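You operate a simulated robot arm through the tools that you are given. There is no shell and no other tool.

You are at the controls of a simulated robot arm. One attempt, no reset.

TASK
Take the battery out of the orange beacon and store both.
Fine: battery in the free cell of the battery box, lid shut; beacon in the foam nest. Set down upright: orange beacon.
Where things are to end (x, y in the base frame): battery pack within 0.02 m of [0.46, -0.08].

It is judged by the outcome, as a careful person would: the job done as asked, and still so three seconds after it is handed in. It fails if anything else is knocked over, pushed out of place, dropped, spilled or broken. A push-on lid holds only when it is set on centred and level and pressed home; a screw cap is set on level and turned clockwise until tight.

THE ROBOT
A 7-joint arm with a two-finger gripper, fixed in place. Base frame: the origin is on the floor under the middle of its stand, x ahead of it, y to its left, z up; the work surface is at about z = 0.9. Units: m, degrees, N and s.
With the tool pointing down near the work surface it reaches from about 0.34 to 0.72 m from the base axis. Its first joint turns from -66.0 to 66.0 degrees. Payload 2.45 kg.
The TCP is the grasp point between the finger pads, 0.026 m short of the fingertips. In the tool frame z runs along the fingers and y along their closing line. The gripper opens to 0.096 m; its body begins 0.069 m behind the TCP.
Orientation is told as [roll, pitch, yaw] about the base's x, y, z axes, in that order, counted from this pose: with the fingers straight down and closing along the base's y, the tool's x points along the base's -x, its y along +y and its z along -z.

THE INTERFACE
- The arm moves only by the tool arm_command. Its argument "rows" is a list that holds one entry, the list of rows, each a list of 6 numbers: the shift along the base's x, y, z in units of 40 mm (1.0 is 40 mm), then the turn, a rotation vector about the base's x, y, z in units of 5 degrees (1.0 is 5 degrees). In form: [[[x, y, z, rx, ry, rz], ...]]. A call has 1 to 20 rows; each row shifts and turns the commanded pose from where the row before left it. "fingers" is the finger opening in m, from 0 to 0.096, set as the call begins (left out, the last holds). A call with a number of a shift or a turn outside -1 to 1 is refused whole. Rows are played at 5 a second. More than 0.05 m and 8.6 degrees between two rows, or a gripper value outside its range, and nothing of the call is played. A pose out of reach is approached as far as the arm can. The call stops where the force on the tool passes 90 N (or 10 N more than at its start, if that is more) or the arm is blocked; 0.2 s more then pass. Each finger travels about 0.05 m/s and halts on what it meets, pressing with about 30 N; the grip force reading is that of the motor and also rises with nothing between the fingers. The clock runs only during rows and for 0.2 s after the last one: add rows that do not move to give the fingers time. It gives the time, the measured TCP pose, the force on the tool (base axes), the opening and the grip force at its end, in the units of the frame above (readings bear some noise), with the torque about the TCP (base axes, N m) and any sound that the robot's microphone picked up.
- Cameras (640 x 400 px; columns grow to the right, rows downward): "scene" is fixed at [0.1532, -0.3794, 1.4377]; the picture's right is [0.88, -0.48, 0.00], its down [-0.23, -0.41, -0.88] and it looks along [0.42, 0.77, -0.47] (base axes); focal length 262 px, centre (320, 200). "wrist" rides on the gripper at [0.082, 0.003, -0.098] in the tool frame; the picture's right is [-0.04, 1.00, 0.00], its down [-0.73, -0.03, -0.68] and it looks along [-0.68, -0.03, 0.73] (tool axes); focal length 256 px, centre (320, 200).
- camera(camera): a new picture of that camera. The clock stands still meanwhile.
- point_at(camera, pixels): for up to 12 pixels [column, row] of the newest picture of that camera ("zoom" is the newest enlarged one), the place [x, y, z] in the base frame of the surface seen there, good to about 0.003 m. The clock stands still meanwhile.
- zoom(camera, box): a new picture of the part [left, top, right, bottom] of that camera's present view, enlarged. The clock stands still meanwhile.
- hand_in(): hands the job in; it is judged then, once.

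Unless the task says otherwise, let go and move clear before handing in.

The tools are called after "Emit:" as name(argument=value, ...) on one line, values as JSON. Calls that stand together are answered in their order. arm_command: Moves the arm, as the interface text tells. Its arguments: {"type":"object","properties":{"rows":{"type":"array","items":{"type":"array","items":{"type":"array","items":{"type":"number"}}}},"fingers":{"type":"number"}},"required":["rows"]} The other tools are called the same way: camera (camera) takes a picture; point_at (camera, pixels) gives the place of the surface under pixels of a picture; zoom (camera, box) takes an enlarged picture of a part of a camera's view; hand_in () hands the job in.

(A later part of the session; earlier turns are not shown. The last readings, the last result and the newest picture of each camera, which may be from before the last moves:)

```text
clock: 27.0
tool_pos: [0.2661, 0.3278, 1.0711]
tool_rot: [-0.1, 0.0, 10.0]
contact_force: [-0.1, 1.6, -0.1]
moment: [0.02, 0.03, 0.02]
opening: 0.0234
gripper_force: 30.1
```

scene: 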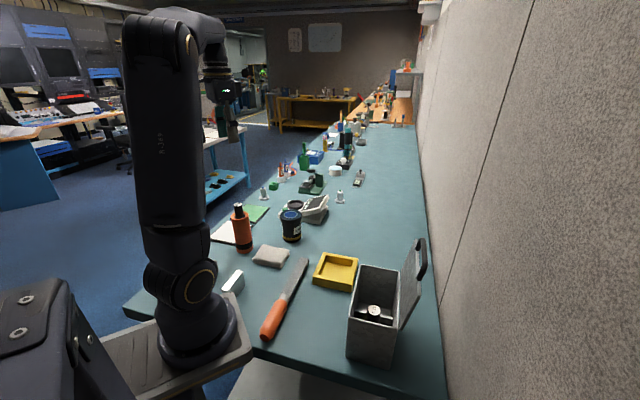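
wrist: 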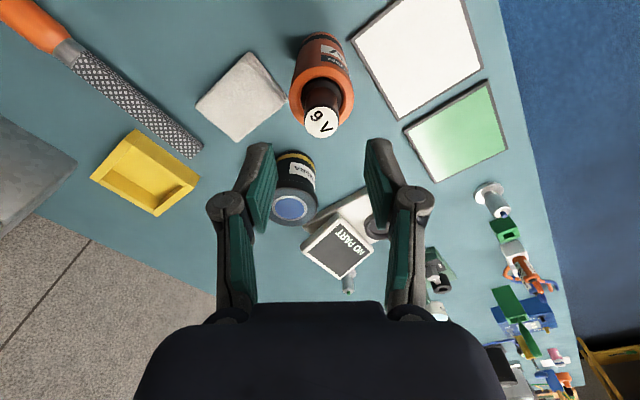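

Gripped at 23.4 mm with no side load. Pulling up slowly 10 mm and checking the force.

Emit:
arm_command(rows=[[[0, 0, 0.125, 0, 0, 0], [0, 0, 0.125, 0, 0, 0], [0, 0, 0, 0, 0, 0]]])

Emit:
zoom(camera="scene", box=[190, 170, 310, 260])

```text
clock: 27.8
tool_pos: [0.2641, 0.3281, 1.0835]
tool_rot: [-0.1, 0.0, 10.0]
contact_force: [-0.4, 0.3, -0.7]
moment: [-0.02, -0.01, -0.02]
opening: 0.0235
gripper_force: 29.9
```

```text
4.44 times, centred on (250, 215) of scene
```

zoom: 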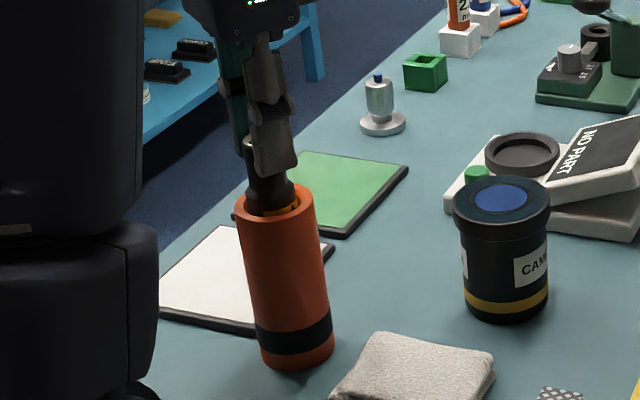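

The battery slides out freely; a wider body with a yellow band is emerging below the neck. Continue straight up in steps.

Emit:
arm_command(rows=[[[0, 0, 0.4, 0, 0, 0], [0, 0, 0.5, 0, 0, 0], [0, 0, 0.5, 0, 0, 0], [0, 0, 0.5, 0, 0, 0], [0, 0, 0.5, 0, 0, 0], [0, 0, 0.5, 0, 0, 0], [0, 0, 0, 0, 0, 0]]])

Emit:
zoom(camera="scene", box=[190, 130, 310, 260])

Emit:
camera(camera="wrist")

```text
clock: 29.4
tool_pos: [0.2631, 0.3291, 1.1993]
tool_rot: [0.0, -0.1, 10.0]
contact_force: [-0.7, -0.4, -0.9]
moment: [-0.02, -0.01, 0.0]
opening: 0.0233
gripper_force: 30.2
```

```text
3.08 times, centred on (250, 195) of scene
```

zoom: 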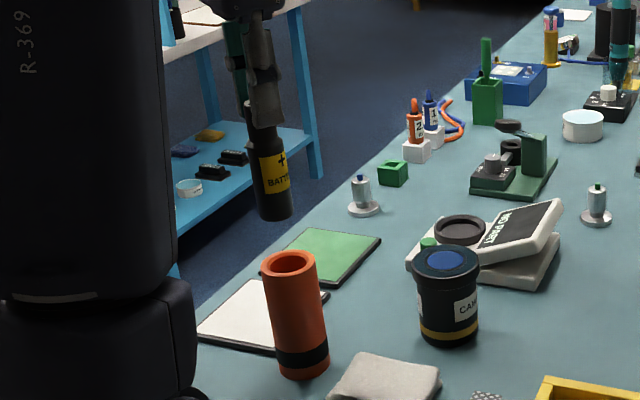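

```text
taken
```

wrist: 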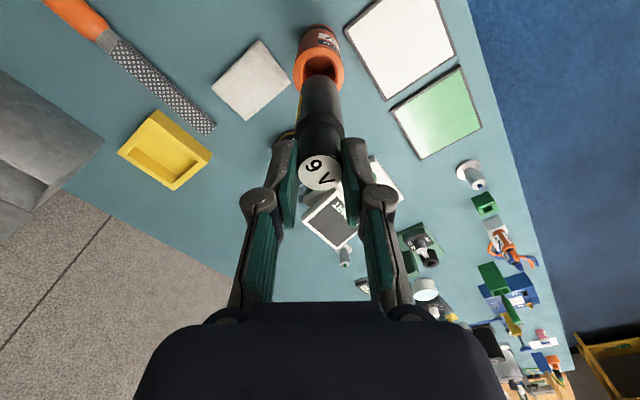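

The battery is fully out and held vertical. I'll measure its bottom height relative to the TCP.

Emit:
point_at(camera="zoom", pixels=[[275, 214], [262, 214], [270, 175], [263, 130], [258, 108], [289, 210], [255, 175], [289, 175]])

Emit:
zoom(camera="scene", box=[225, 140, 275, 210])

```text
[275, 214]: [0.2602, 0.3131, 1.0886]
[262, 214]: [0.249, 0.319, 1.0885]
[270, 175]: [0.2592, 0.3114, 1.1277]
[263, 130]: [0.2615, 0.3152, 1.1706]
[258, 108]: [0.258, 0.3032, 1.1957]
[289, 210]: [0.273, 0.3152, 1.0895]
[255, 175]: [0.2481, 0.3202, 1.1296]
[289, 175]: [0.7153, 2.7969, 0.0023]
```

```text
5.71 times, centred on (250, 175) of scene
```

zoom: 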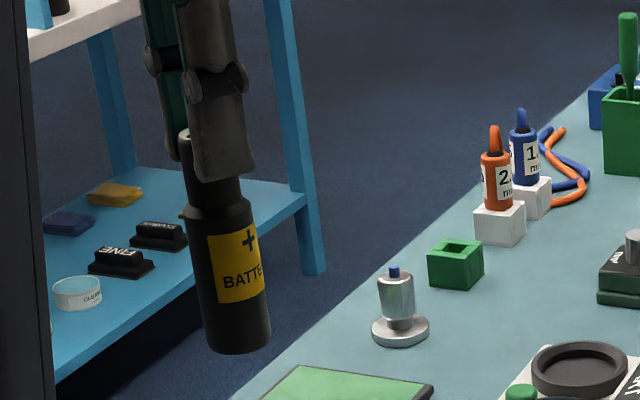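

Battery bottom is ≈0.113 m below the TCP (length ≈0.104, body ≈30 mm). I'll carry it at this height to above the free cell, yawing to -44° so the fingers close along the box's long axis.

Emit:
arm_command(rows=[[[0.3384, -0.7329, 0.05, 0, 0, -0.7714], [0.3384, -0.7329, 0.05, 0, 0, -0.7714], [0.3384, -0.7329, 0.05, 0, 0, -0.7714], [0.3384, -0.7329, 0.05, 0, 0, -0.7714], [0.3384, -0.7329, 0.05, 0, 0, -0.7714], [0.3384, -0.7329, 0, 0, 0, -0.7714], [0.3384, -0.7329, 0, 0, 0, -0.7714], [0.3384, -0.7329, 0, 0, 0, -0.7714], [0.3384, -0.7329, 0, 0, 0, -0.7714], [0.3384, -0.7329, 0, 0, 0, -0.7714], [0.3384, -0.7329, 0, 0, 0, -0.7714], [0.3384, -0.7329, 0, 0, 0, -0.7714], [0.3384, -0.7329, 0, 0, 0, -0.7714], [0.3384, -0.7329, 0, 0, 0, -0.7714], [0, 0, 0, 0, 0, 0], [0, 0, 0, 0, 0, 0]]])

Emit:
camera(camera="wrist")

Emit:
camera(camera="scene")

```text
clock: 32.8
tool_pos: [0.4538, -0.0829, 1.2091]
tool_rot: [0.0, 0.0, -44.0]
contact_force: [0.0, -0.8, -0.8]
moment: [-0.01, -0.04, -0.04]
opening: 0.0234
gripper_force: 30.2
```

```text
taken
```

wrist: 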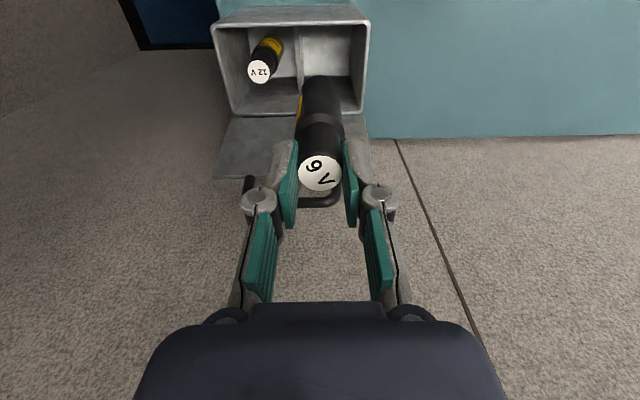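

```text
taken
```

scene: 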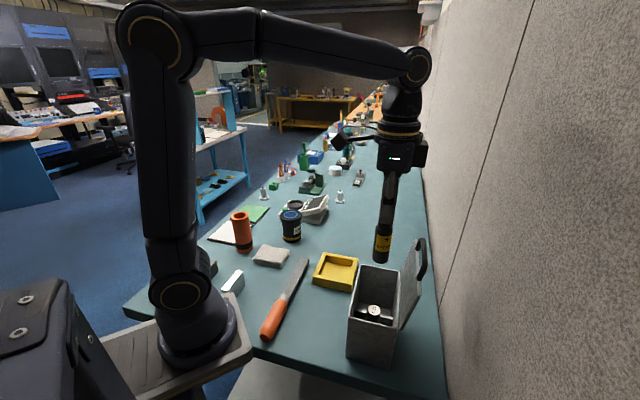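

The battery hangs above the right-hand (free) cell. I'll re-measure the rim, divider and cell from this view before lowering.

Emit:
zoom(camera="wrist", box=[200, 0, 400, 200])

Emit:
point_at(camera="wrist", pixels=[[215, 26], [369, 21], [360, 113], [236, 113], [300, 30], [301, 60], [340, 30], [350, 60], [330, 60], [345, 112], [364, 60], [259, 73]])

Emit:
zoom(camera="scene", box=[330, 180, 440, 370])

```text
2.00 times, centred on (300, 100) of wrist
```

zoom: 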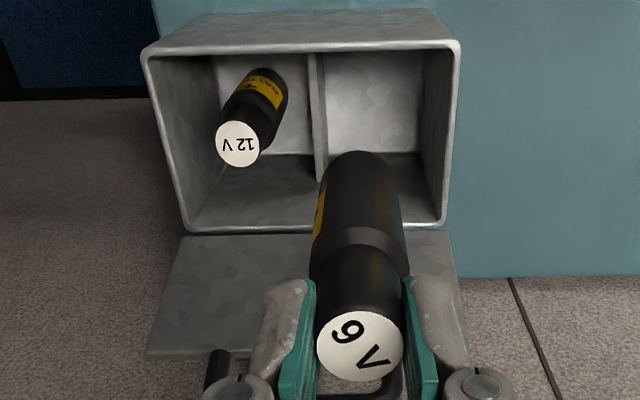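

```text
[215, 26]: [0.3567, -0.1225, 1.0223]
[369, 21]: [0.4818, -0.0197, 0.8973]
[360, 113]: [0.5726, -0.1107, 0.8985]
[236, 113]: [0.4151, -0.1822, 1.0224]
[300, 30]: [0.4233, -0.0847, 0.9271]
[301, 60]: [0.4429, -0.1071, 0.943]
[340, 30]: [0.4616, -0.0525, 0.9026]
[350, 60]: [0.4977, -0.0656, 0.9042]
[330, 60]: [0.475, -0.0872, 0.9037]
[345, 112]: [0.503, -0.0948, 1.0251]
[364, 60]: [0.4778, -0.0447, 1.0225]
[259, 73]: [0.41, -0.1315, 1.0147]
```

```text
2.11 times, centred on (385, 275) of scene
```

zoom: 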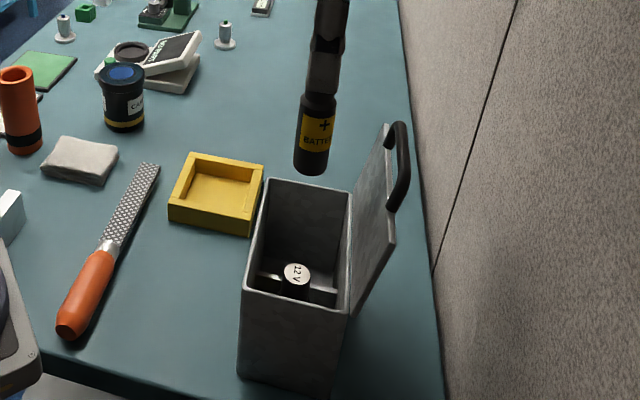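

Cell spans u≈0.233–0.295 with the battery at u≈0.256, so it fits. Before lowering, I'll check what sticks out of the hand toward the open lid.

Emit:
zoom(camera="scene", box=[320, 90, 450, 300])

Emit:
point_at(camera="scene", pixels=[[421, 153], [427, 145], [400, 160], [383, 165], [340, 140], [420, 164], [418, 240], [425, 262], [412, 160]])

```text
1.90 times, centred on (385, 195) of scene
```

zoom: 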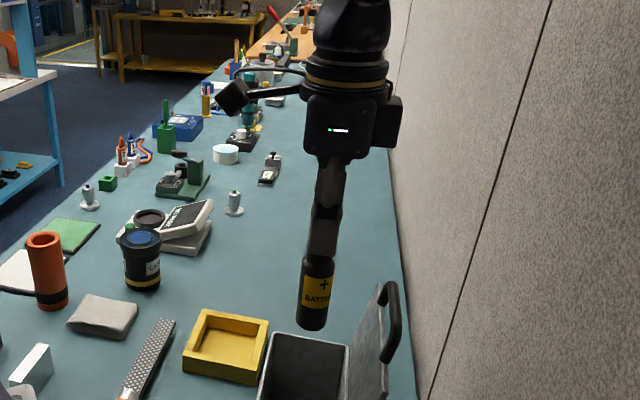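

```text
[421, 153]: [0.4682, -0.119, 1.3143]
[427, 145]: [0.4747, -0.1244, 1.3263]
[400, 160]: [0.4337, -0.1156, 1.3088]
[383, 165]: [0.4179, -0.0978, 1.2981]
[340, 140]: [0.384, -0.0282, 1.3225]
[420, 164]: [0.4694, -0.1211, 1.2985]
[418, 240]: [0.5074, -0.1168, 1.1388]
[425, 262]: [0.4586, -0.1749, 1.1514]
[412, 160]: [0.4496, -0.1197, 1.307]
```

There's a block on the -n side of the hand that could come close to the open lid. I'll measure its extents precisely.

Emit:
zoom(camera="scene", box=[370, 120, 450, 180])

Emit:
point_at(camera="zoom", pixels=[[440, 150], [455, 130], [470, 150], [455, 230], [430, 250], [475, 250], [400, 250], [470, 330], [460, 100], [480, 200], [440, 330], [440, 290]])

```text
6.67 times, centred on (410, 150) of scene
```

zoom: 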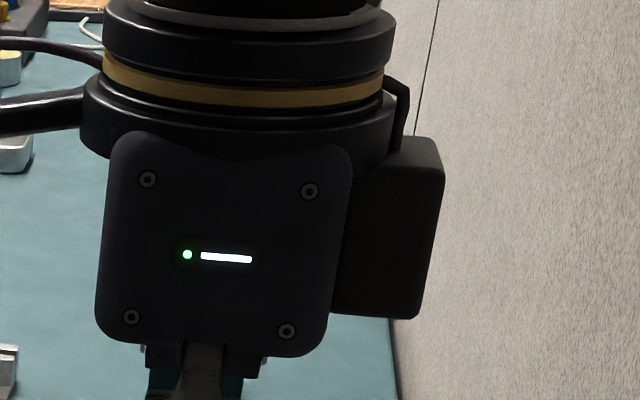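

```text
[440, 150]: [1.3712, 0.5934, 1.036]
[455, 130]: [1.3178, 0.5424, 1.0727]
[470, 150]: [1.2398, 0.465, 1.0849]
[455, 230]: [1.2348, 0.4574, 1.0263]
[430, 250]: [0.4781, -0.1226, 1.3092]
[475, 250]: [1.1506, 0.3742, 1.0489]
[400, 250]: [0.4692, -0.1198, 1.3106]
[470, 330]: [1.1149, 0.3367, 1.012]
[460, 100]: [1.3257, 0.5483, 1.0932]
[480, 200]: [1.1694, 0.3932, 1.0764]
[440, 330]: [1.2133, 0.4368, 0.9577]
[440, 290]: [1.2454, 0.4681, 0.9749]
```

The block's lid-side edge is ≈47 mm from the tool axis, leaving ~9 mm to the lid. I'll shift 4 mm away from the lid and lower to TCP z≈1.06, then check clearances.

Emit:
arm_command(rows=[[[-0.072, 0.07, -0.3, 0, 0, 0], [0, 0, -0.68, 0, 0, 0], [0, 0, -0.68, 0, 0, 0], [0, 0, -0.68, 0, 0, 0], [0, 0, -0.68, 0, 0, 0], [0, 0, -0.68, 0, 0, 0], [0, 0, 0, 0, 0, 0]]])

Emit:
camera(camera="wrist")

Emit:
zoom(camera="scene", box=[330, 190, 450, 320])

```text
clock: 34.4
tool_pos: [0.4513, -0.0786, 1.0587]
tool_rot: [0.0, -0.1, -44.0]
contact_force: [0.8, 0.5, -1.1]
moment: [0.03, 0.02, 0.01]
opening: 0.0232
gripper_force: 30.2
```

```text
taken
```

wrist: 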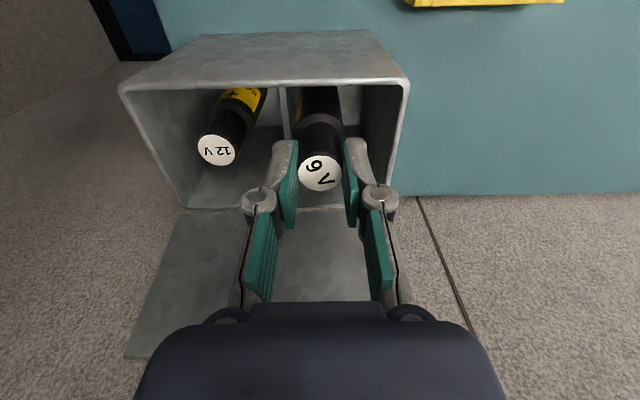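

```text
3.08 times, centred on (390, 255) of scene
```

zoom: 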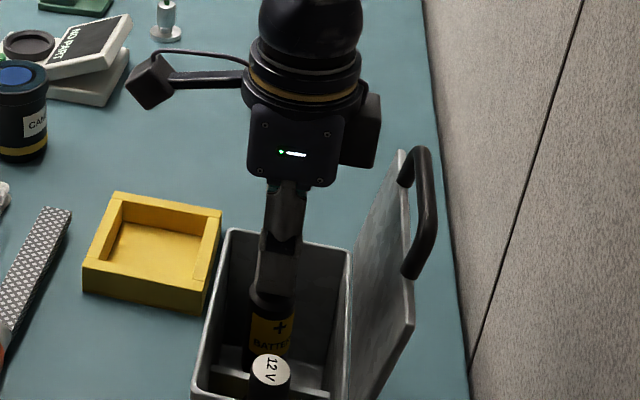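

The battery is going down inside the free cell with no contact and clear of the lid. Lowering to near the floor.

Emit:
arm_command(rows=[[[0, 0, -0.3, 0, 0, 0], [0, 0, -0.3, 0, 0, 0], [0, 0, -0.25, 0, 0, 0], [0, 0, 0, 0, 0, 0]]])

Emit:
zoom(camera="scene", box=[330, 190, 450, 320])

Emit:
camera(camera="wrist")

```text
clock: 35.4
tool_pos: [0.4504, -0.0794, 1.0273]
tool_rot: [0.1, 0.1, -44.0]
contact_force: [-0.8, 0.5, -1.6]
moment: [0.01, 0.03, -0.04]
opening: 0.0229
gripper_force: 30.2
```

```text
3.08 times, centred on (390, 255) of scene
```

zoom: 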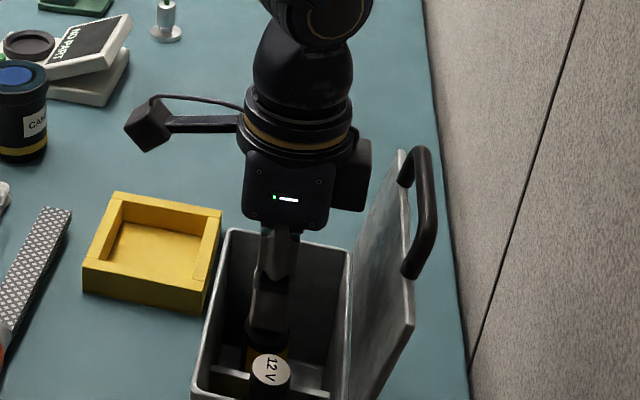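

```text
taken
```

wrist: 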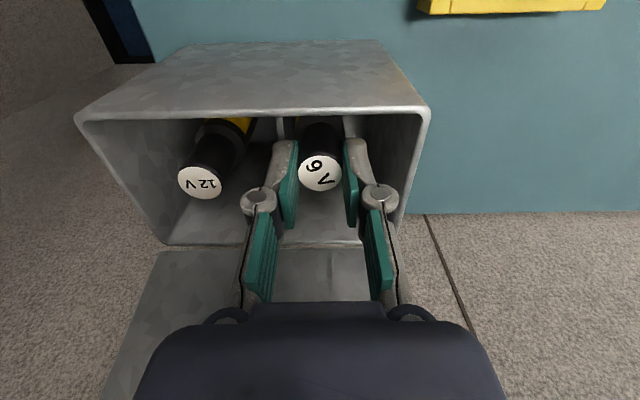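

Clearance to the lid is still good. Now small steps until the battery touches the cell floor.

Emit:
arm_command(rows=[[[0, 0, -0.06, 0, 0, 0], [0, 0, -0.06, 0, 0, 0], [0, 0, -0.06, 0, 0, 0], [0, 0, 0, 0, 0, 0]]])

```text
clock: 36.4
tool_pos: [0.4519, -0.0788, 1.0202]
tool_rot: [0.2, -0.2, -43.9]
contact_force: [4.1, 0.7, 27.8]
moment: [-0.11, -0.23, 0.01]
opening: 0.0224
gripper_force: 30.0
```

The battery bottom is on the floor (28 N). I'll ease up 1.5 mm and open the fingers just enough to release.

Emit:
arm_command(rows=[[[0, 0, 0.03, 0, 0, 0], [0, 0, 0, 0, 0, 0]]])

Emit:
arm_command(rows=[[[0, 0, 0, 0, 0, 0], [0, 0, 0, 0, 0, 0]]], fingers=0.034)

Emit:
camera(camera="wrist")

```text
clock: 37.0
tool_pos: [0.4516, -0.0797, 1.0206]
tool_rot: [-0.1, 0.0, -44.0]
contact_force: [4.8, -1.1, 12.2]
moment: [-0.2, -0.46, 0.08]
opening: 0.0227
gripper_force: 29.7
```

```text
clock: 37.6
tool_pos: [0.4518, -0.0796, 1.0203]
tool_rot: [-0.1, 0.1, -44.0]
contact_force: [-0.5, 0.3, 0.1]
moment: [0.01, 0.04, 0.0]
opening: 0.0341
gripper_force: 0.1
```

```text
taken
```

wrist: 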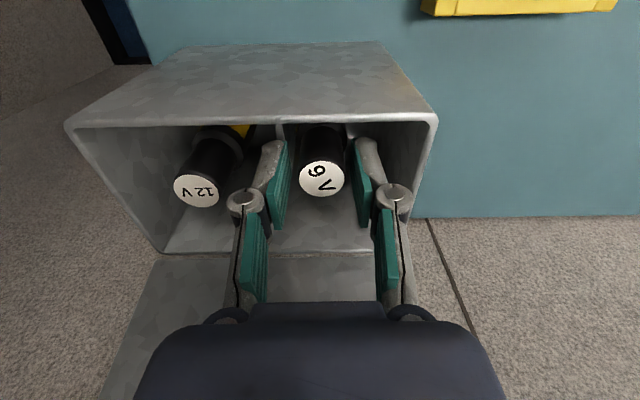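

Released with zero force and the 9 V battery standing in the cell. Retreating straight up.

Emit:
arm_command(rows=[[[0, 0, 0.25, 0, 0, 0], [0, 0, 0.5, 0, 0, 0], [0, 0, 0.8, 0, 0, 0], [0, 0, 0.8, 0, 0, 0], [0, 0, 0.8, 0, 0, 0], [-0.2, 0.2, 0.8, 0, 0, 0], [-0.2, 0.2, 0.6, 0, 0, 0], [0, 0, 0, 0, 0, 0]]])

Emit:
camera(camera="wrist")

Emit:
zoom(camera="scene", box=[310, 210, 450, 370])

```text
clock: 39.4
tool_pos: [0.4367, -0.0625, 1.2019]
tool_rot: [-0.1, 0.0, -44.0]
contact_force: [0.4, -0.1, 0.6]
moment: [-0.01, -0.02, -0.01]
opening: 0.034
gripper_force: 0.0
```

```text
taken
```

wrist: 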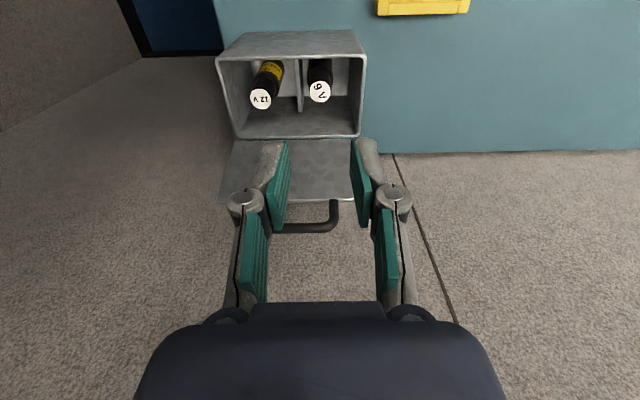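

```text
2.50 times, centred on (380, 290) of scene
```

zoom: 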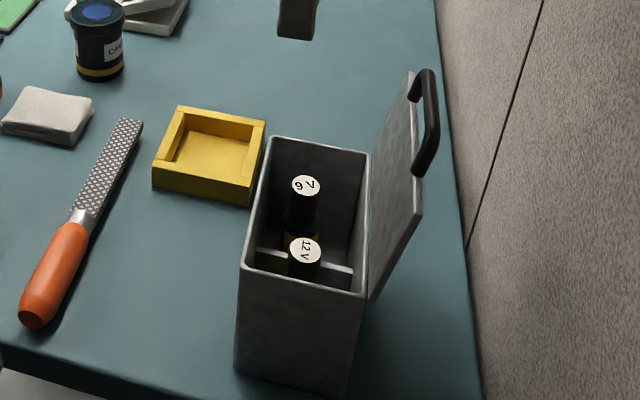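

The 9 V battery stands upright in the free cell. I'll verify its position and height, and measure the lid/handle for closing.

Emit:
point_at(camera="wrist", pixels=[[320, 92], [312, 92], [328, 92], [261, 99], [270, 227], [300, 228], [325, 226], [335, 205], [290, 190], [230, 195], [350, 195], [357, 100]])

Emit:
point_at(camera="zoom", pixels=[[305, 184], [425, 80], [436, 110], [428, 160], [410, 90], [420, 210], [372, 298], [412, 80], [395, 180]])

```text
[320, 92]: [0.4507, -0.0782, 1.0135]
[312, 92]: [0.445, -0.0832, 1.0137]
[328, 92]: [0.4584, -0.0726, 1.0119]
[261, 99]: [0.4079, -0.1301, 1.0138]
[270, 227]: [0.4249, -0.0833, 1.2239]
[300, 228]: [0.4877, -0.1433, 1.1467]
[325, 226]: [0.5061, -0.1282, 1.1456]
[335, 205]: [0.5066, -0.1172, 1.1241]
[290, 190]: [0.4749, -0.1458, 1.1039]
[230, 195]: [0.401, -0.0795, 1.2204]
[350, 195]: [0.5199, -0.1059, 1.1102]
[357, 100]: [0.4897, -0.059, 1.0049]
```

```text
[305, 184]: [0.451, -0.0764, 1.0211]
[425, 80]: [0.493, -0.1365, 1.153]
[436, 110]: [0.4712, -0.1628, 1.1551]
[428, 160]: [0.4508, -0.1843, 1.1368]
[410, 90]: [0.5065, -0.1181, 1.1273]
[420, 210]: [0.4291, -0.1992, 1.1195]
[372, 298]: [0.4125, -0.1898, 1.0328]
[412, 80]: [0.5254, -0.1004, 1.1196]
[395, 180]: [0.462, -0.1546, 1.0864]
```

Battery is at (0.451,-0.078), 9 mm from target and at the same height as its neighbour. Now I'll return to the handle: first raise and yaw back to 46°.

Emit:
arm_command(rows=[[[0, 0, 0.09, 0, 0, 1.0], [0, 0, 0.09, 0, 0, 1.0], [0, 0, 0.09, 0, 0, 1.0], [0, 0, 0.09, 0, 0, 1.0], [0, 0, 0.09, 0, 0, 1.0], [0, 0, 0.09, 0, 0, 1.0], [0, 0, 0.09, 0, 0, 1.0], [0, 0, 0.09, 0, 0, 1.0], [0, 0, 0.09, 0, 0, 1.0], [0, 0, 0.09, 0, 0, 1.0], [0, 0, 0.09, 0, 0, 1.0], [0, 0, 0.09, 0, 0, 1.0], [0, 0, 0.09, 0, 0, 1.0], [0, 0, 0.09, 0, 0, 1.0], [0, 0, 0.09, 0, 0, 1.0], [0, 0, 0.09, 0, 0, 1.0], [0, 0, 0.09, 0, 0, 1.0], [0, 0, 0.09, 0, 0, 1.0], [0, 0, 0, 0, 0, 0]]], fingers=0.026)

Emit:
arm_command(rows=[[[0.228, -0.56, 0, -0.603, -0.623, 0], [0.228, -0.56, 0, -0.603, -0.623, 0], [0.228, -0.56, 0, -0.603, -0.623, 0], [0, 0, 0, 0, 0, 0]]])

Emit:
camera(camera="wrist")

```text
clock: 43.4
tool_pos: [0.4341, -0.0638, 1.2656]
tool_rot: [0.0, 0.0, 46.0]
contact_force: [0.6, 0.1, -0.5]
moment: [0.0, 0.0, 0.01]
opening: 0.0259
gripper_force: 0.1
```

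```text
clock: 44.4
tool_pos: [0.4603, -0.1311, 1.2679]
tool_rot: [-13.1, -0.1, 46.0]
contact_force: [-0.7, 0.1, 0.1]
moment: [-0.01, -0.01, 0.01]
opening: 0.0261
gripper_force: 0.1
```

```text
taken
```

wrist: 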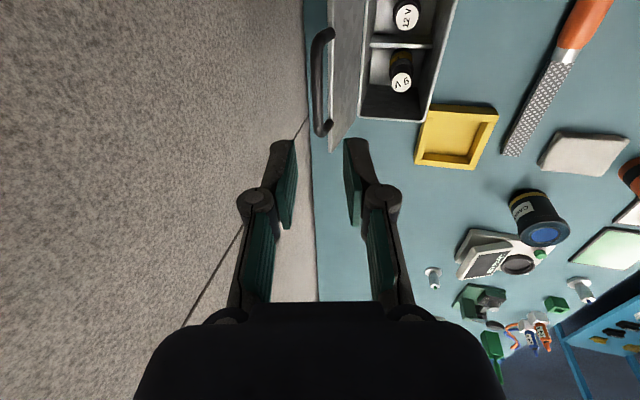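

View matches the earlier retreat pose. I'll measure the bar again from here before descending.

Emit:
point_at(camera="wrist", pixels=[[315, 60], [315, 80], [316, 100], [318, 120], [326, 128], [327, 35], [318, 80], [335, 100]])

Emit:
zoom(camera="wrist", box=[250, 0, 410, 160])

```text
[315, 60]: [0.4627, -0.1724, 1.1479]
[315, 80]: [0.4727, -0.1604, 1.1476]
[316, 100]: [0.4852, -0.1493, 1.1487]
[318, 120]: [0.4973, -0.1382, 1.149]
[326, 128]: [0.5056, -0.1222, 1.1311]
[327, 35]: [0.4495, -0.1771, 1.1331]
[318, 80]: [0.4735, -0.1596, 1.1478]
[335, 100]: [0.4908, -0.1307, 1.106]
```

```text
2.50 times, centred on (330, 80) of wrist
```

zoom: 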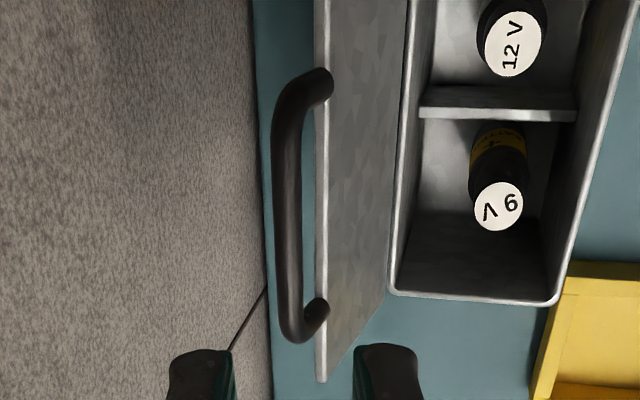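

Bar centre n≈-0.453, z≈1.1445, matching where I released it. Retracing my retreat down onto the bar, then closing.

Emit:
arm_command(rows=[[[0.1, -0.1, -0.5, 0, 0, 0], [0.16, -0.156, -0.97, 0, 0, 0], [0.16, -0.156, -0.9, 0, 0, 0], [0, 0, 0, 0, 0, 0]]])

Emit:
zoom(camera="wrist", box=[220, 20, 420, 240])

```text
clock: 45.4
tool_pos: [0.4756, -0.1483, 1.1694]
tool_rot: [-13.0, 0.0, 45.9]
contact_force: [-0.3, -0.4, -0.7]
moment: [0.0, -0.05, 0.02]
opening: 0.0262
gripper_force: 0.1
```

```text
1.82 times, centred on (320, 130) of wrist
```

zoom: 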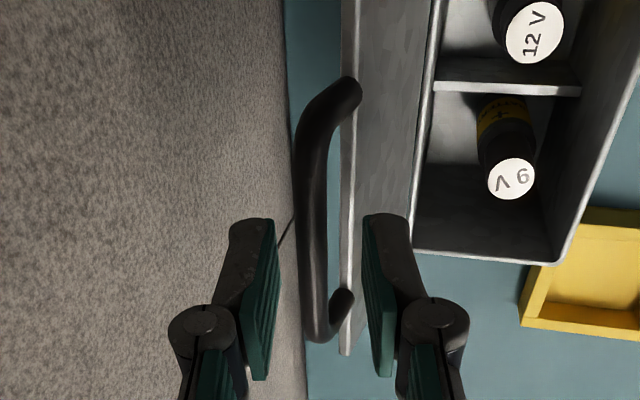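

The bar is centred between the fingers. Final ~17 mm down, then close.

Emit:
arm_command(rows=[[[0.04, -0.039, -0.22, 0, 0, 0], [0.04, -0.039, -0.22, 0, 0, 0], [0, 0, 0, 0, 0, 0]]])

Emit:
arm_command(rows=[[[0, 0, 0, 0, 0, 0], [0, 0, 0, 0, 0, 0], [0, 0, 0, 0, 0, 0]]], fingers=0.0)

Emit:
zoom(camera="scene", box=[310, 190, 450, 370])

```text
clock: 46.2
tool_pos: [0.4797, -0.1504, 1.1545]
tool_rot: [-13.0, 0.0, 46.0]
contact_force: [-0.7, -0.3, 0.2]
moment: [0.03, 0.01, -0.02]
opening: 0.0259
gripper_force: 0.0
```

```text
clock: 47.0
tool_pos: [0.4813, -0.1495, 1.1546]
tool_rot: [-13.1, -0.2, 46.0]
contact_force: [0.7, 0.8, -0.3]
moment: [0.14, -0.12, -0.89]
opening: 0.0089
gripper_force: 36.6
```

```text
2.22 times, centred on (380, 280) of scene
```

zoom: 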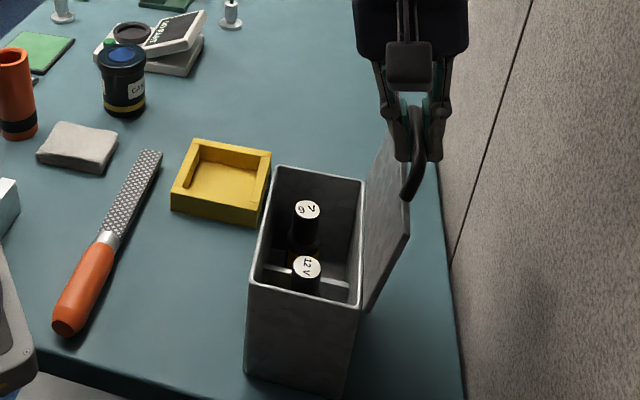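

Gripped again (8.9 mm) with little force; the -0.9 Nm torque shows the bar's true yaw is ≈44.7°. I'll relieve that and swing the lid back toward closed, first 5 steps.

Emit:
arm_command(rows=[[[0, 0, 0, 0, 0, -0.25], [-0.18, 0.182, 0.043, 0, 0, 0], [-0.1854, 0.1875, 0.021, 0, 0, 0], [-0.1861, 0.1882, -0.0025, 0, 0, 0], [-0.1854, 0.1875, -0.025, 0, 0, 0], [-0.183, 0.185, -0.048, 0, 0, 0], [0, 0, 0, 0, 0, 0]]])

Emit:
zoom(camera="scene", box=[310, 190, 450, 370])

```text
clock: 48.6
tool_pos: [0.4437, -0.1148, 1.1547]
tool_rot: [-12.9, -0.1, 44.7]
contact_force: [-2.5, -4.4, -5.6]
moment: [-0.1, 0.12, 0.19]
opening: 0.0088
gripper_force: 36.6
```

```text
2.22 times, centred on (380, 280) of scene
```

zoom: 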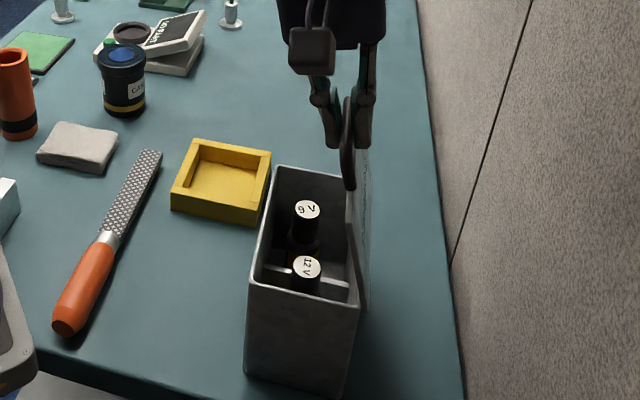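

Forces are small and the lid follows. Continuing the arc down to about 32°.

Emit:
arm_command(rows=[[[-0.1793, 0.1813, -0.071, 0, 0, 0], [-0.1743, 0.1763, -0.093, 0, 0, 0], [-0.168, 0.1699, -0.114, 0, 0, 0], [-0.1605, 0.1623, -0.1345, 0, 0, 0], [-0.1515, 0.1532, -0.154, 0, 0, 0], [-0.1415, 0.1431, -0.172, 0, 0, 0], [-0.1306, 0.1321, -0.189, 0, 0, 0], [-0.1183, 0.1196, -0.204, 0, 0, 0], [-0.1055, 0.1067, -0.218, 0, 0, 0], [0, 0, 0, 0, 0, 0]]])

Emit:
zoom(camera="scene", box=[310, 190, 450, 370])

```text
clock: 50.8
tool_pos: [0.3923, -0.0596, 1.1014]
tool_rot: [-13.0, 0.0, 44.7]
contact_force: [0.9, -17.9, -7.2]
moment: [-0.27, 0.09, 0.76]
opening: 0.009
gripper_force: 36.7
```

```text
2.22 times, centred on (380, 280) of scene
```

zoom: 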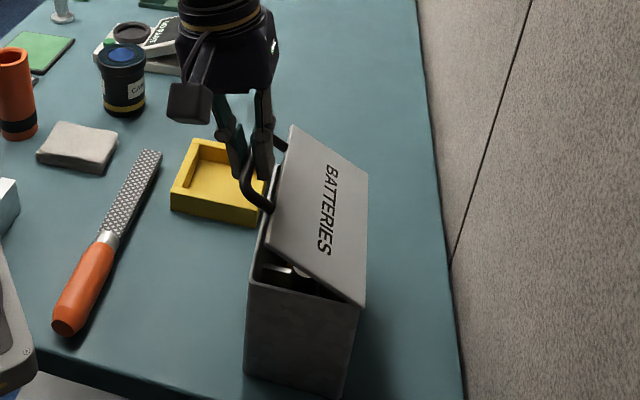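

Lid ≈30° open; a small -y side load of 18 N. Adding a small correction and continuing down to nearly closed.

Emit:
arm_command(rows=[[[-0.0917, 0.06, -0.2305, 0, 0, 0.1], [-0.0772, 0.075, -0.241, 0, 0, 0], [-0.0622, 0.06, -0.25, 0, 0, 0], [-0.0466, 0.045, -0.256, 0, 0, 0], [0, 0, 0, 0, 0, 0]]])

Emit:
zoom(camera="scene", box=[310, 190, 450, 370])

```text
clock: 52.0
tool_pos: [0.3796, -0.0498, 1.0608]
tool_rot: [-13.1, -0.1, 45.3]
contact_force: [6.4, -0.3, -1.8]
moment: [-0.04, -0.06, 0.56]
opening: 0.0089
gripper_force: 36.1
```

```text
2.22 times, centred on (380, 280) of scene
```

zoom: 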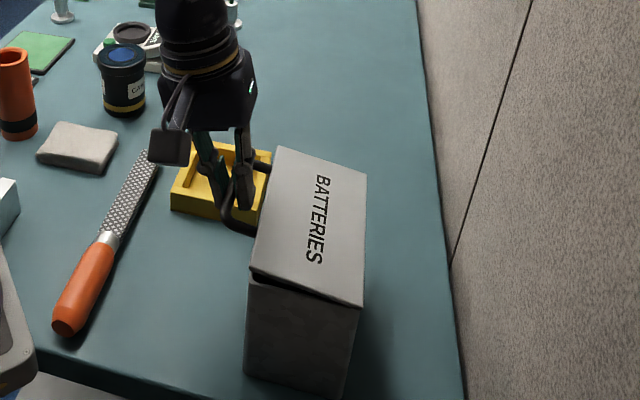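

About 12° left. Lowering the last bit, watching for the closed-lid contact.

Emit:
arm_command(rows=[[[-0.02, 0.025, -0.261, 0, 0, 0], [-0.01, 0.0148, -0.2, 0, 0, 0], [0, 0, -0.08, 0, 0, 0], [0, 0, 0, 0, 0, 0]]])

Emit:
zoom(camera="scene", box=[310, 190, 450, 370])

```text
clock: 53.0
tool_pos: [0.3787, -0.0469, 1.039]
tool_rot: [-13.0, 0.0, 45.3]
contact_force: [4.7, 5.9, -0.5]
moment: [0.07, -0.02, 0.63]
opening: 0.0089
gripper_force: 36.6
```

```text
2.22 times, centred on (380, 280) of scene
```

zoom: 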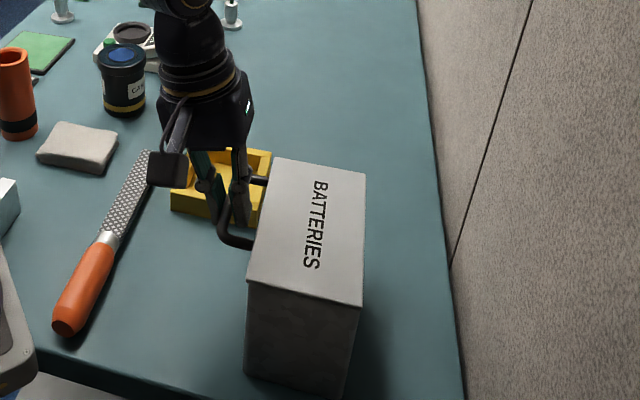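

Almost closed (TCP z 1.039, no contact force yet). Lowering in 1.5 mm steps to seat it.

Emit:
arm_command(rows=[[[0, 0, -0.04, 0, 0, 0], [0, 0, -0.04, 0, 0, 0], [0, 0, 0, 0, 0, 0]]])

```text
clock: 53.8
tool_pos: [0.379, -0.0471, 1.0373]
tool_rot: [-13.1, -0.1, 45.1]
contact_force: [-5.1, 7.9, 25.9]
moment: [-0.01, 0.09, 0.59]
opening: 0.0088
gripper_force: 36.6
```

Lid seated (26 N push-back at the expected height). Easing 1 mm and releasing.

Emit:
arm_command(rows=[[[0, 0, 0.02, 0, 0, 0], [0, 0, 0, 0, 0, 0]]])

Emit:
arm_command(rows=[[[0, 0, 0, 0, 0, 0], [0, 0, 0, 0, 0, 0]]], fingers=0.021)

Emit:
zoom(camera="wrist", box=[220, 20, 420, 240])

Emit:
zoom(camera="scene", box=[320, 230, 430, 370])

```text
clock: 54.4
tool_pos: [0.3788, -0.0469, 1.0374]
tool_rot: [-13.1, -0.1, 45.3]
contact_force: [4.4, 7.1, 10.5]
moment: [0.19, -0.19, 0.7]
opening: 0.0087
gripper_force: 36.6
```

```text
clock: 55.0
tool_pos: [0.3771, -0.0496, 1.0376]
tool_rot: [-13.0, 0.0, 45.2]
contact_force: [0.0, -0.4, -0.2]
moment: [0.0, -0.01, -0.01]
opening: 0.0213
gripper_force: 0.0
```

```text
1.82 times, centred on (320, 130) of wrist
```

zoom: 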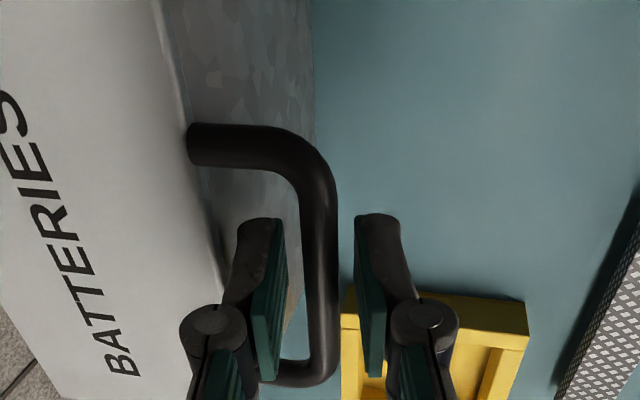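

```text
2.86 times, centred on (375, 300) of scene
```

zoom: 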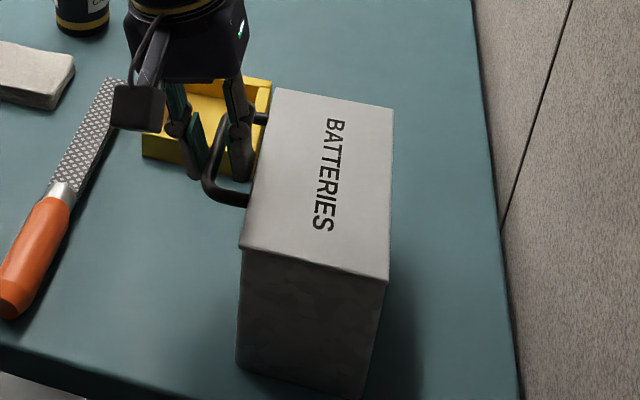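

Lid is shut and the fingers are open around the bar. Retreating along the finger axis.

Emit:
arm_command(rows=[[[-0.06, 0.06, 0.37, 0, 0, 0], [-0.1, 0.1, 0.6, 0, 0, 0], [-0.1, 0.1, 0.7, 0, 0, 0], [0, 0, 0.8, 0, 0, 0], [0, 0, 0.9, 0, 0, 0], [0, 0, 0.9, 0, 0, 0], [0, 0, 0, 0, 0, 0]]])

Emit:
zoom(camera="scene", box=[310, 220, 430, 370])

Emit:
camera(camera="wrist")

```text
clock: 56.6
tool_pos: [0.3685, -0.0363, 1.2079]
tool_rot: [-13.0, 0.0, 45.3]
contact_force: [0.5, 0.6, 0.5]
moment: [0.01, 0.0, 0.0]
opening: 0.0213
gripper_force: 0.0
```

```text
2.67 times, centred on (370, 295) of scene
```

zoom: 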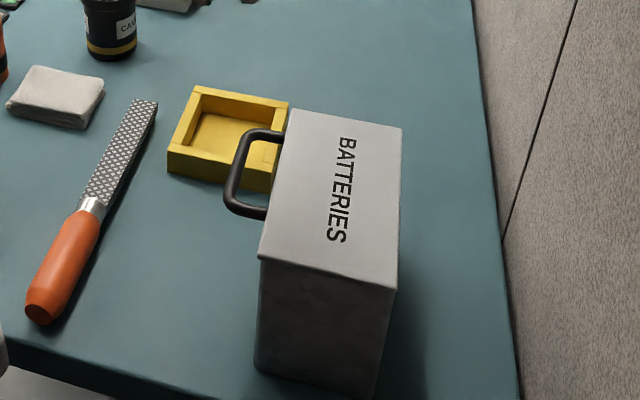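

```text
taken
```

wrist: 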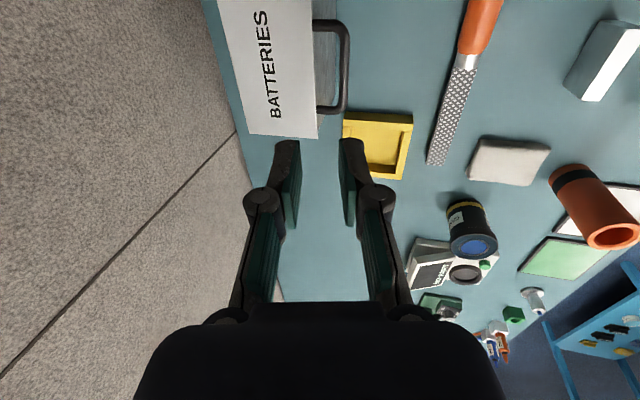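

Lid looks shut. I'll verify the lid's height at its corners and measure the nest geometry.

Emit:
point_at(camera="zoom", pixels=[[297, 118], [268, 248], [395, 135], [390, 280], [330, 190], [200, 96], [283, 108], [270, 186], [175, 152], [225, 130], [195, 120], [264, 145]])

Emit:
point_at(camera="wrist", pixels=[[347, 115], [410, 117], [402, 176], [345, 165], [377, 140], [352, 140], [405, 145], [380, 118], [372, 172], [360, 130], [395, 130], [390, 165]])

Emit:
zoom(camera="wrist", box=[330, 90, 430, 190])

```text
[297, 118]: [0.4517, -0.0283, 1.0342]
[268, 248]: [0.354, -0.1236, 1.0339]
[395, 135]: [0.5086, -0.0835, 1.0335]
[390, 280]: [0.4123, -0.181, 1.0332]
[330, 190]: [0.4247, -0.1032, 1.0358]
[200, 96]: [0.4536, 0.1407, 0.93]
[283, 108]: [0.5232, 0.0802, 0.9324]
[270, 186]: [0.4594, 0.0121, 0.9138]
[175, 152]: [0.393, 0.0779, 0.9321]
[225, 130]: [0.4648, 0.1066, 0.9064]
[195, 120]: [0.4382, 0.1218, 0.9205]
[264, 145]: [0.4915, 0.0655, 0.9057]
```

```text
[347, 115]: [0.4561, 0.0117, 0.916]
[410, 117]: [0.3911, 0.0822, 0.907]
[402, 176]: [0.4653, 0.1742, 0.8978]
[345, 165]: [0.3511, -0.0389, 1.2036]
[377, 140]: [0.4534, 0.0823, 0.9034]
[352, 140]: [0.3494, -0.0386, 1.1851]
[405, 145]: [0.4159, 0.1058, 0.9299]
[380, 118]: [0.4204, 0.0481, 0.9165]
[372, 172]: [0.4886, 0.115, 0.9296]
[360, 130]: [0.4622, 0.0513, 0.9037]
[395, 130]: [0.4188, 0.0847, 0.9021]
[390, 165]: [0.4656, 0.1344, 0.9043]
```

```text
4.00 times, centred on (380, 140) of wrist
```

zoom: 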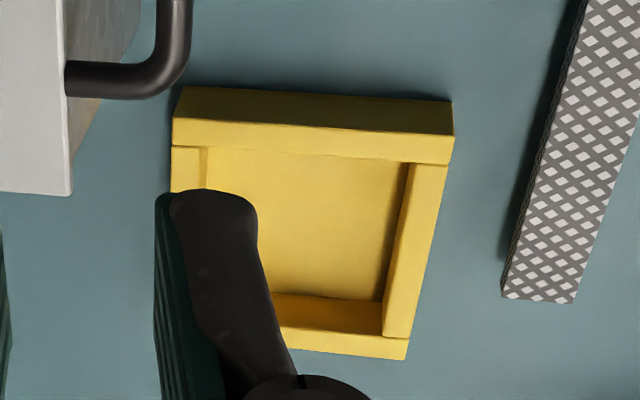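

All lid corners read z≈1.034, so it is shut and level. The nest is centred at about (0.4575,0.078), interior ≈66 mm, floor 0.9035, walls to 0.932. Now back to the beacon.

Emit:
arm_command(rows=[[[-0.236, 0.825, 0, 0.609, 0.616, 0], [-0.236, 0.825, 0, 0.609, 0.616, 0], [-0.236, 0.825, 0, 0.609, 0.616, 0], [-0.236, 0.825, 0, 0, 0, -0.8825], [-0.236, 0.825, 0, 0, 0, -0.8825], [-0.236, 0.825, 0, 0, 0, -0.8825], [-0.236, 0.825, 0, 0, 0, -0.8825], [-0.236, 0.825, 0, 0, 0, -0.8825], [-0.236, 0.825, 0, 0, 0, -0.8825], [-0.236, 0.825, 0, 0, 0, -0.8825], [-0.236, 0.825, 0, 0, 0, -0.8825], [0, 0, 0, 0, 0, 0], [0, 0, 0, 0, 0, 0]]], fingers=0.078)

Emit:
camera(camera="wrist")

Emit:
camera(camera="scene")

```text
clock: 59.4
tool_pos: [0.2655, 0.3247, 1.2077]
tool_rot: [0.1, 0.0, 9.9]
contact_force: [0.1, -0.8, 0.6]
moment: [-0.02, 0.01, -0.02]
opening: 0.0781
gripper_force: 0.0
```

```text
taken
```

wrist: 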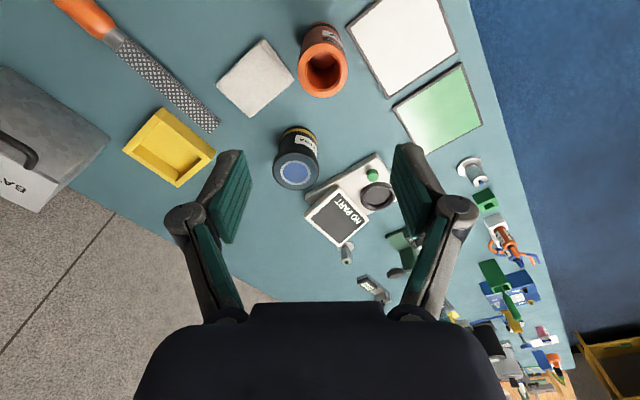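

```text
taken
```

scene: 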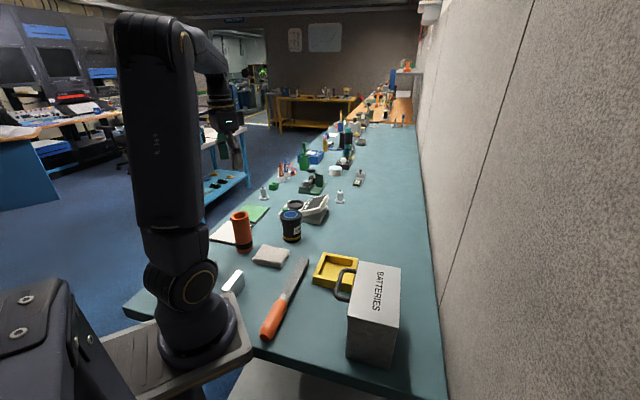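

Emit:
zoom(camera="wrist", box=[260, 0, 380, 120])

Emit:
point_at(camera="wrist", pixels=[[300, 72], [346, 72], [323, 51], [323, 94], [303, 62], [343, 82], [303, 82], [343, 60], [320, 30], [297, 172], [296, 130]])

```text
3.33 times, centred on (320, 60) of wrist
```

zoom: 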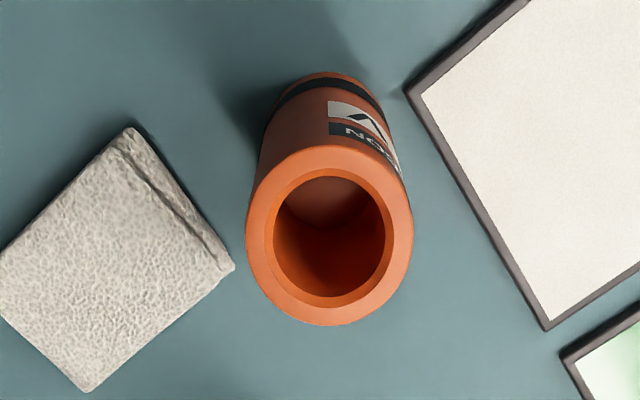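

```text
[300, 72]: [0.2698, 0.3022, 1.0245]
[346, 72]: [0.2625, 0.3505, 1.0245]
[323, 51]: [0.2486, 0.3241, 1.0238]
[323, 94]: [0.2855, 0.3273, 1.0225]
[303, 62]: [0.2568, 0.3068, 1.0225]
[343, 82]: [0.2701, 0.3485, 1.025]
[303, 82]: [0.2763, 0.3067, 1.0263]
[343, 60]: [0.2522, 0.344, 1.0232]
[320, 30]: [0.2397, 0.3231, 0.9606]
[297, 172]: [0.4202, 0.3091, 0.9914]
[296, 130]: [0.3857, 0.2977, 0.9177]
```

Beacon centre (0.265,0.3265), outer diameter ≈49 mm, right under the TCP. Descending to just above it, then check.

Emit:
arm_command(rows=[[[0, 0.02, -0.925, 0, 0, 0], [0, 0.02, -0.925, 0, 0, 0], [0, 0, -0.925, 0, 0, 0], [0, 0, -0.925, 0, 0, 0], [0, 0, 0, 0, 0, 0]]])

Emit:
zoom(camera="wrist", box=[200, 40, 440, 240])

Emit:
zoom(camera="scene", box=[190, 150, 310, 260])

```text
clock: 60.6
tool_pos: [0.2651, 0.3263, 1.0605]
tool_rot: [-0.1, 0.0, 10.0]
contact_force: [-0.6, 0.0, -0.6]
moment: [-0.03, -0.02, 0.01]
opening: 0.0779
gripper_force: 0.0
```

```text
2.00 times, centred on (320, 140) of wrist
```

zoom: 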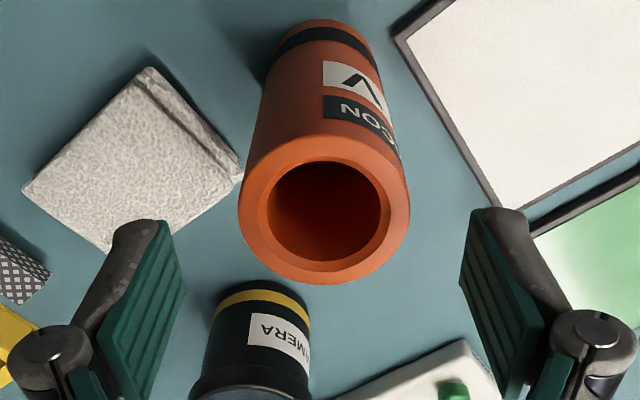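

```text
3.64 times, centred on (250, 205) of scene
```

zoom: 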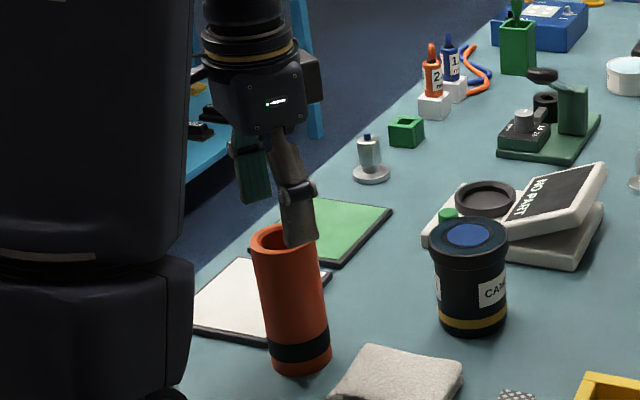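

Centred (beacon column ≈324 vs finger mid ≈322). Descending to TCP z≈0.985 and closing on the body.

Emit:
arm_command(rows=[[[0, 0, -0.63, 0, 0, 0], [0, 0, -0.63, 0, 0, 0], [0, 0, -0.63, 0, 0, 0], [0, 0, 0, 0, 0, 0]]])

Emit:
arm_command(rows=[[[0, 0, 0, 0, 0, 0], [0, 0, 0, 0, 0, 0], [0, 0, 0, 0, 0, 0], [0, 0, 0, 0, 0, 0]]], fingers=0.03)

Emit:
zoom(camera="scene", box=[190, 150, 310, 260])

```text
clock: 61.6
tool_pos: [0.267, 0.327, 0.9839]
tool_rot: [-0.1, 0.0, 10.0]
contact_force: [-0.6, 0.2, -0.2]
moment: [0.0, 0.01, 0.0]
opening: 0.0781
gripper_force: 0.1
```

```text
clock: 62.6
tool_pos: [0.267, 0.3266, 0.9855]
tool_rot: [0.0, 0.0, 10.0]
contact_force: [0.1, 2.1, 1.8]
moment: [0.09, 0.03, -0.01]
opening: 0.0505
gripper_force: 30.0
```

```text
3.64 times, centred on (250, 205) of scene
```

zoom: 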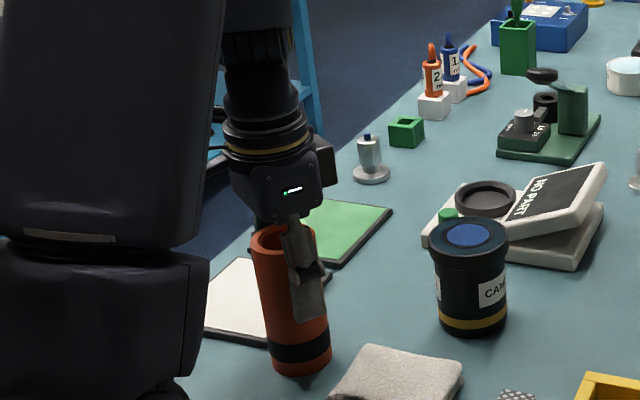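

Gripped at 50.5 mm. Lifting straight up.

Emit:
arm_command(rows=[[[0, 0, 0.2, 0, 0, 0], [0, 0, 0.4, 0, 0, 0], [0, 0, 0.6, 0, 0, 0], [0, 0, 0.7, 0, 0, 0], [0, 0, 0.7, 0, 0, 0], [0, 0, 0.6, 0, 0, 0], [0, 0, 0.4, 0, 0, 0], [0, 0, 0, 0, 0, 0]]])

Emit:
zoom(camera="scene", box=[190, 110, 310, 260])

```text
clock: 64.4
tool_pos: [0.2643, 0.3274, 1.1289]
tool_rot: [0.0, 0.0, 10.0]
contact_force: [-1.2, 0.0, -2.1]
moment: [0.02, 0.03, -0.03]
opening: 0.0503
gripper_force: 30.3
```

```text
2.67 times, centred on (250, 185) of scene
```

zoom: 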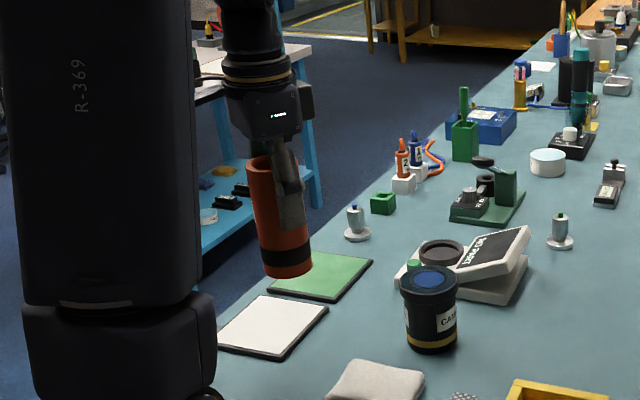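

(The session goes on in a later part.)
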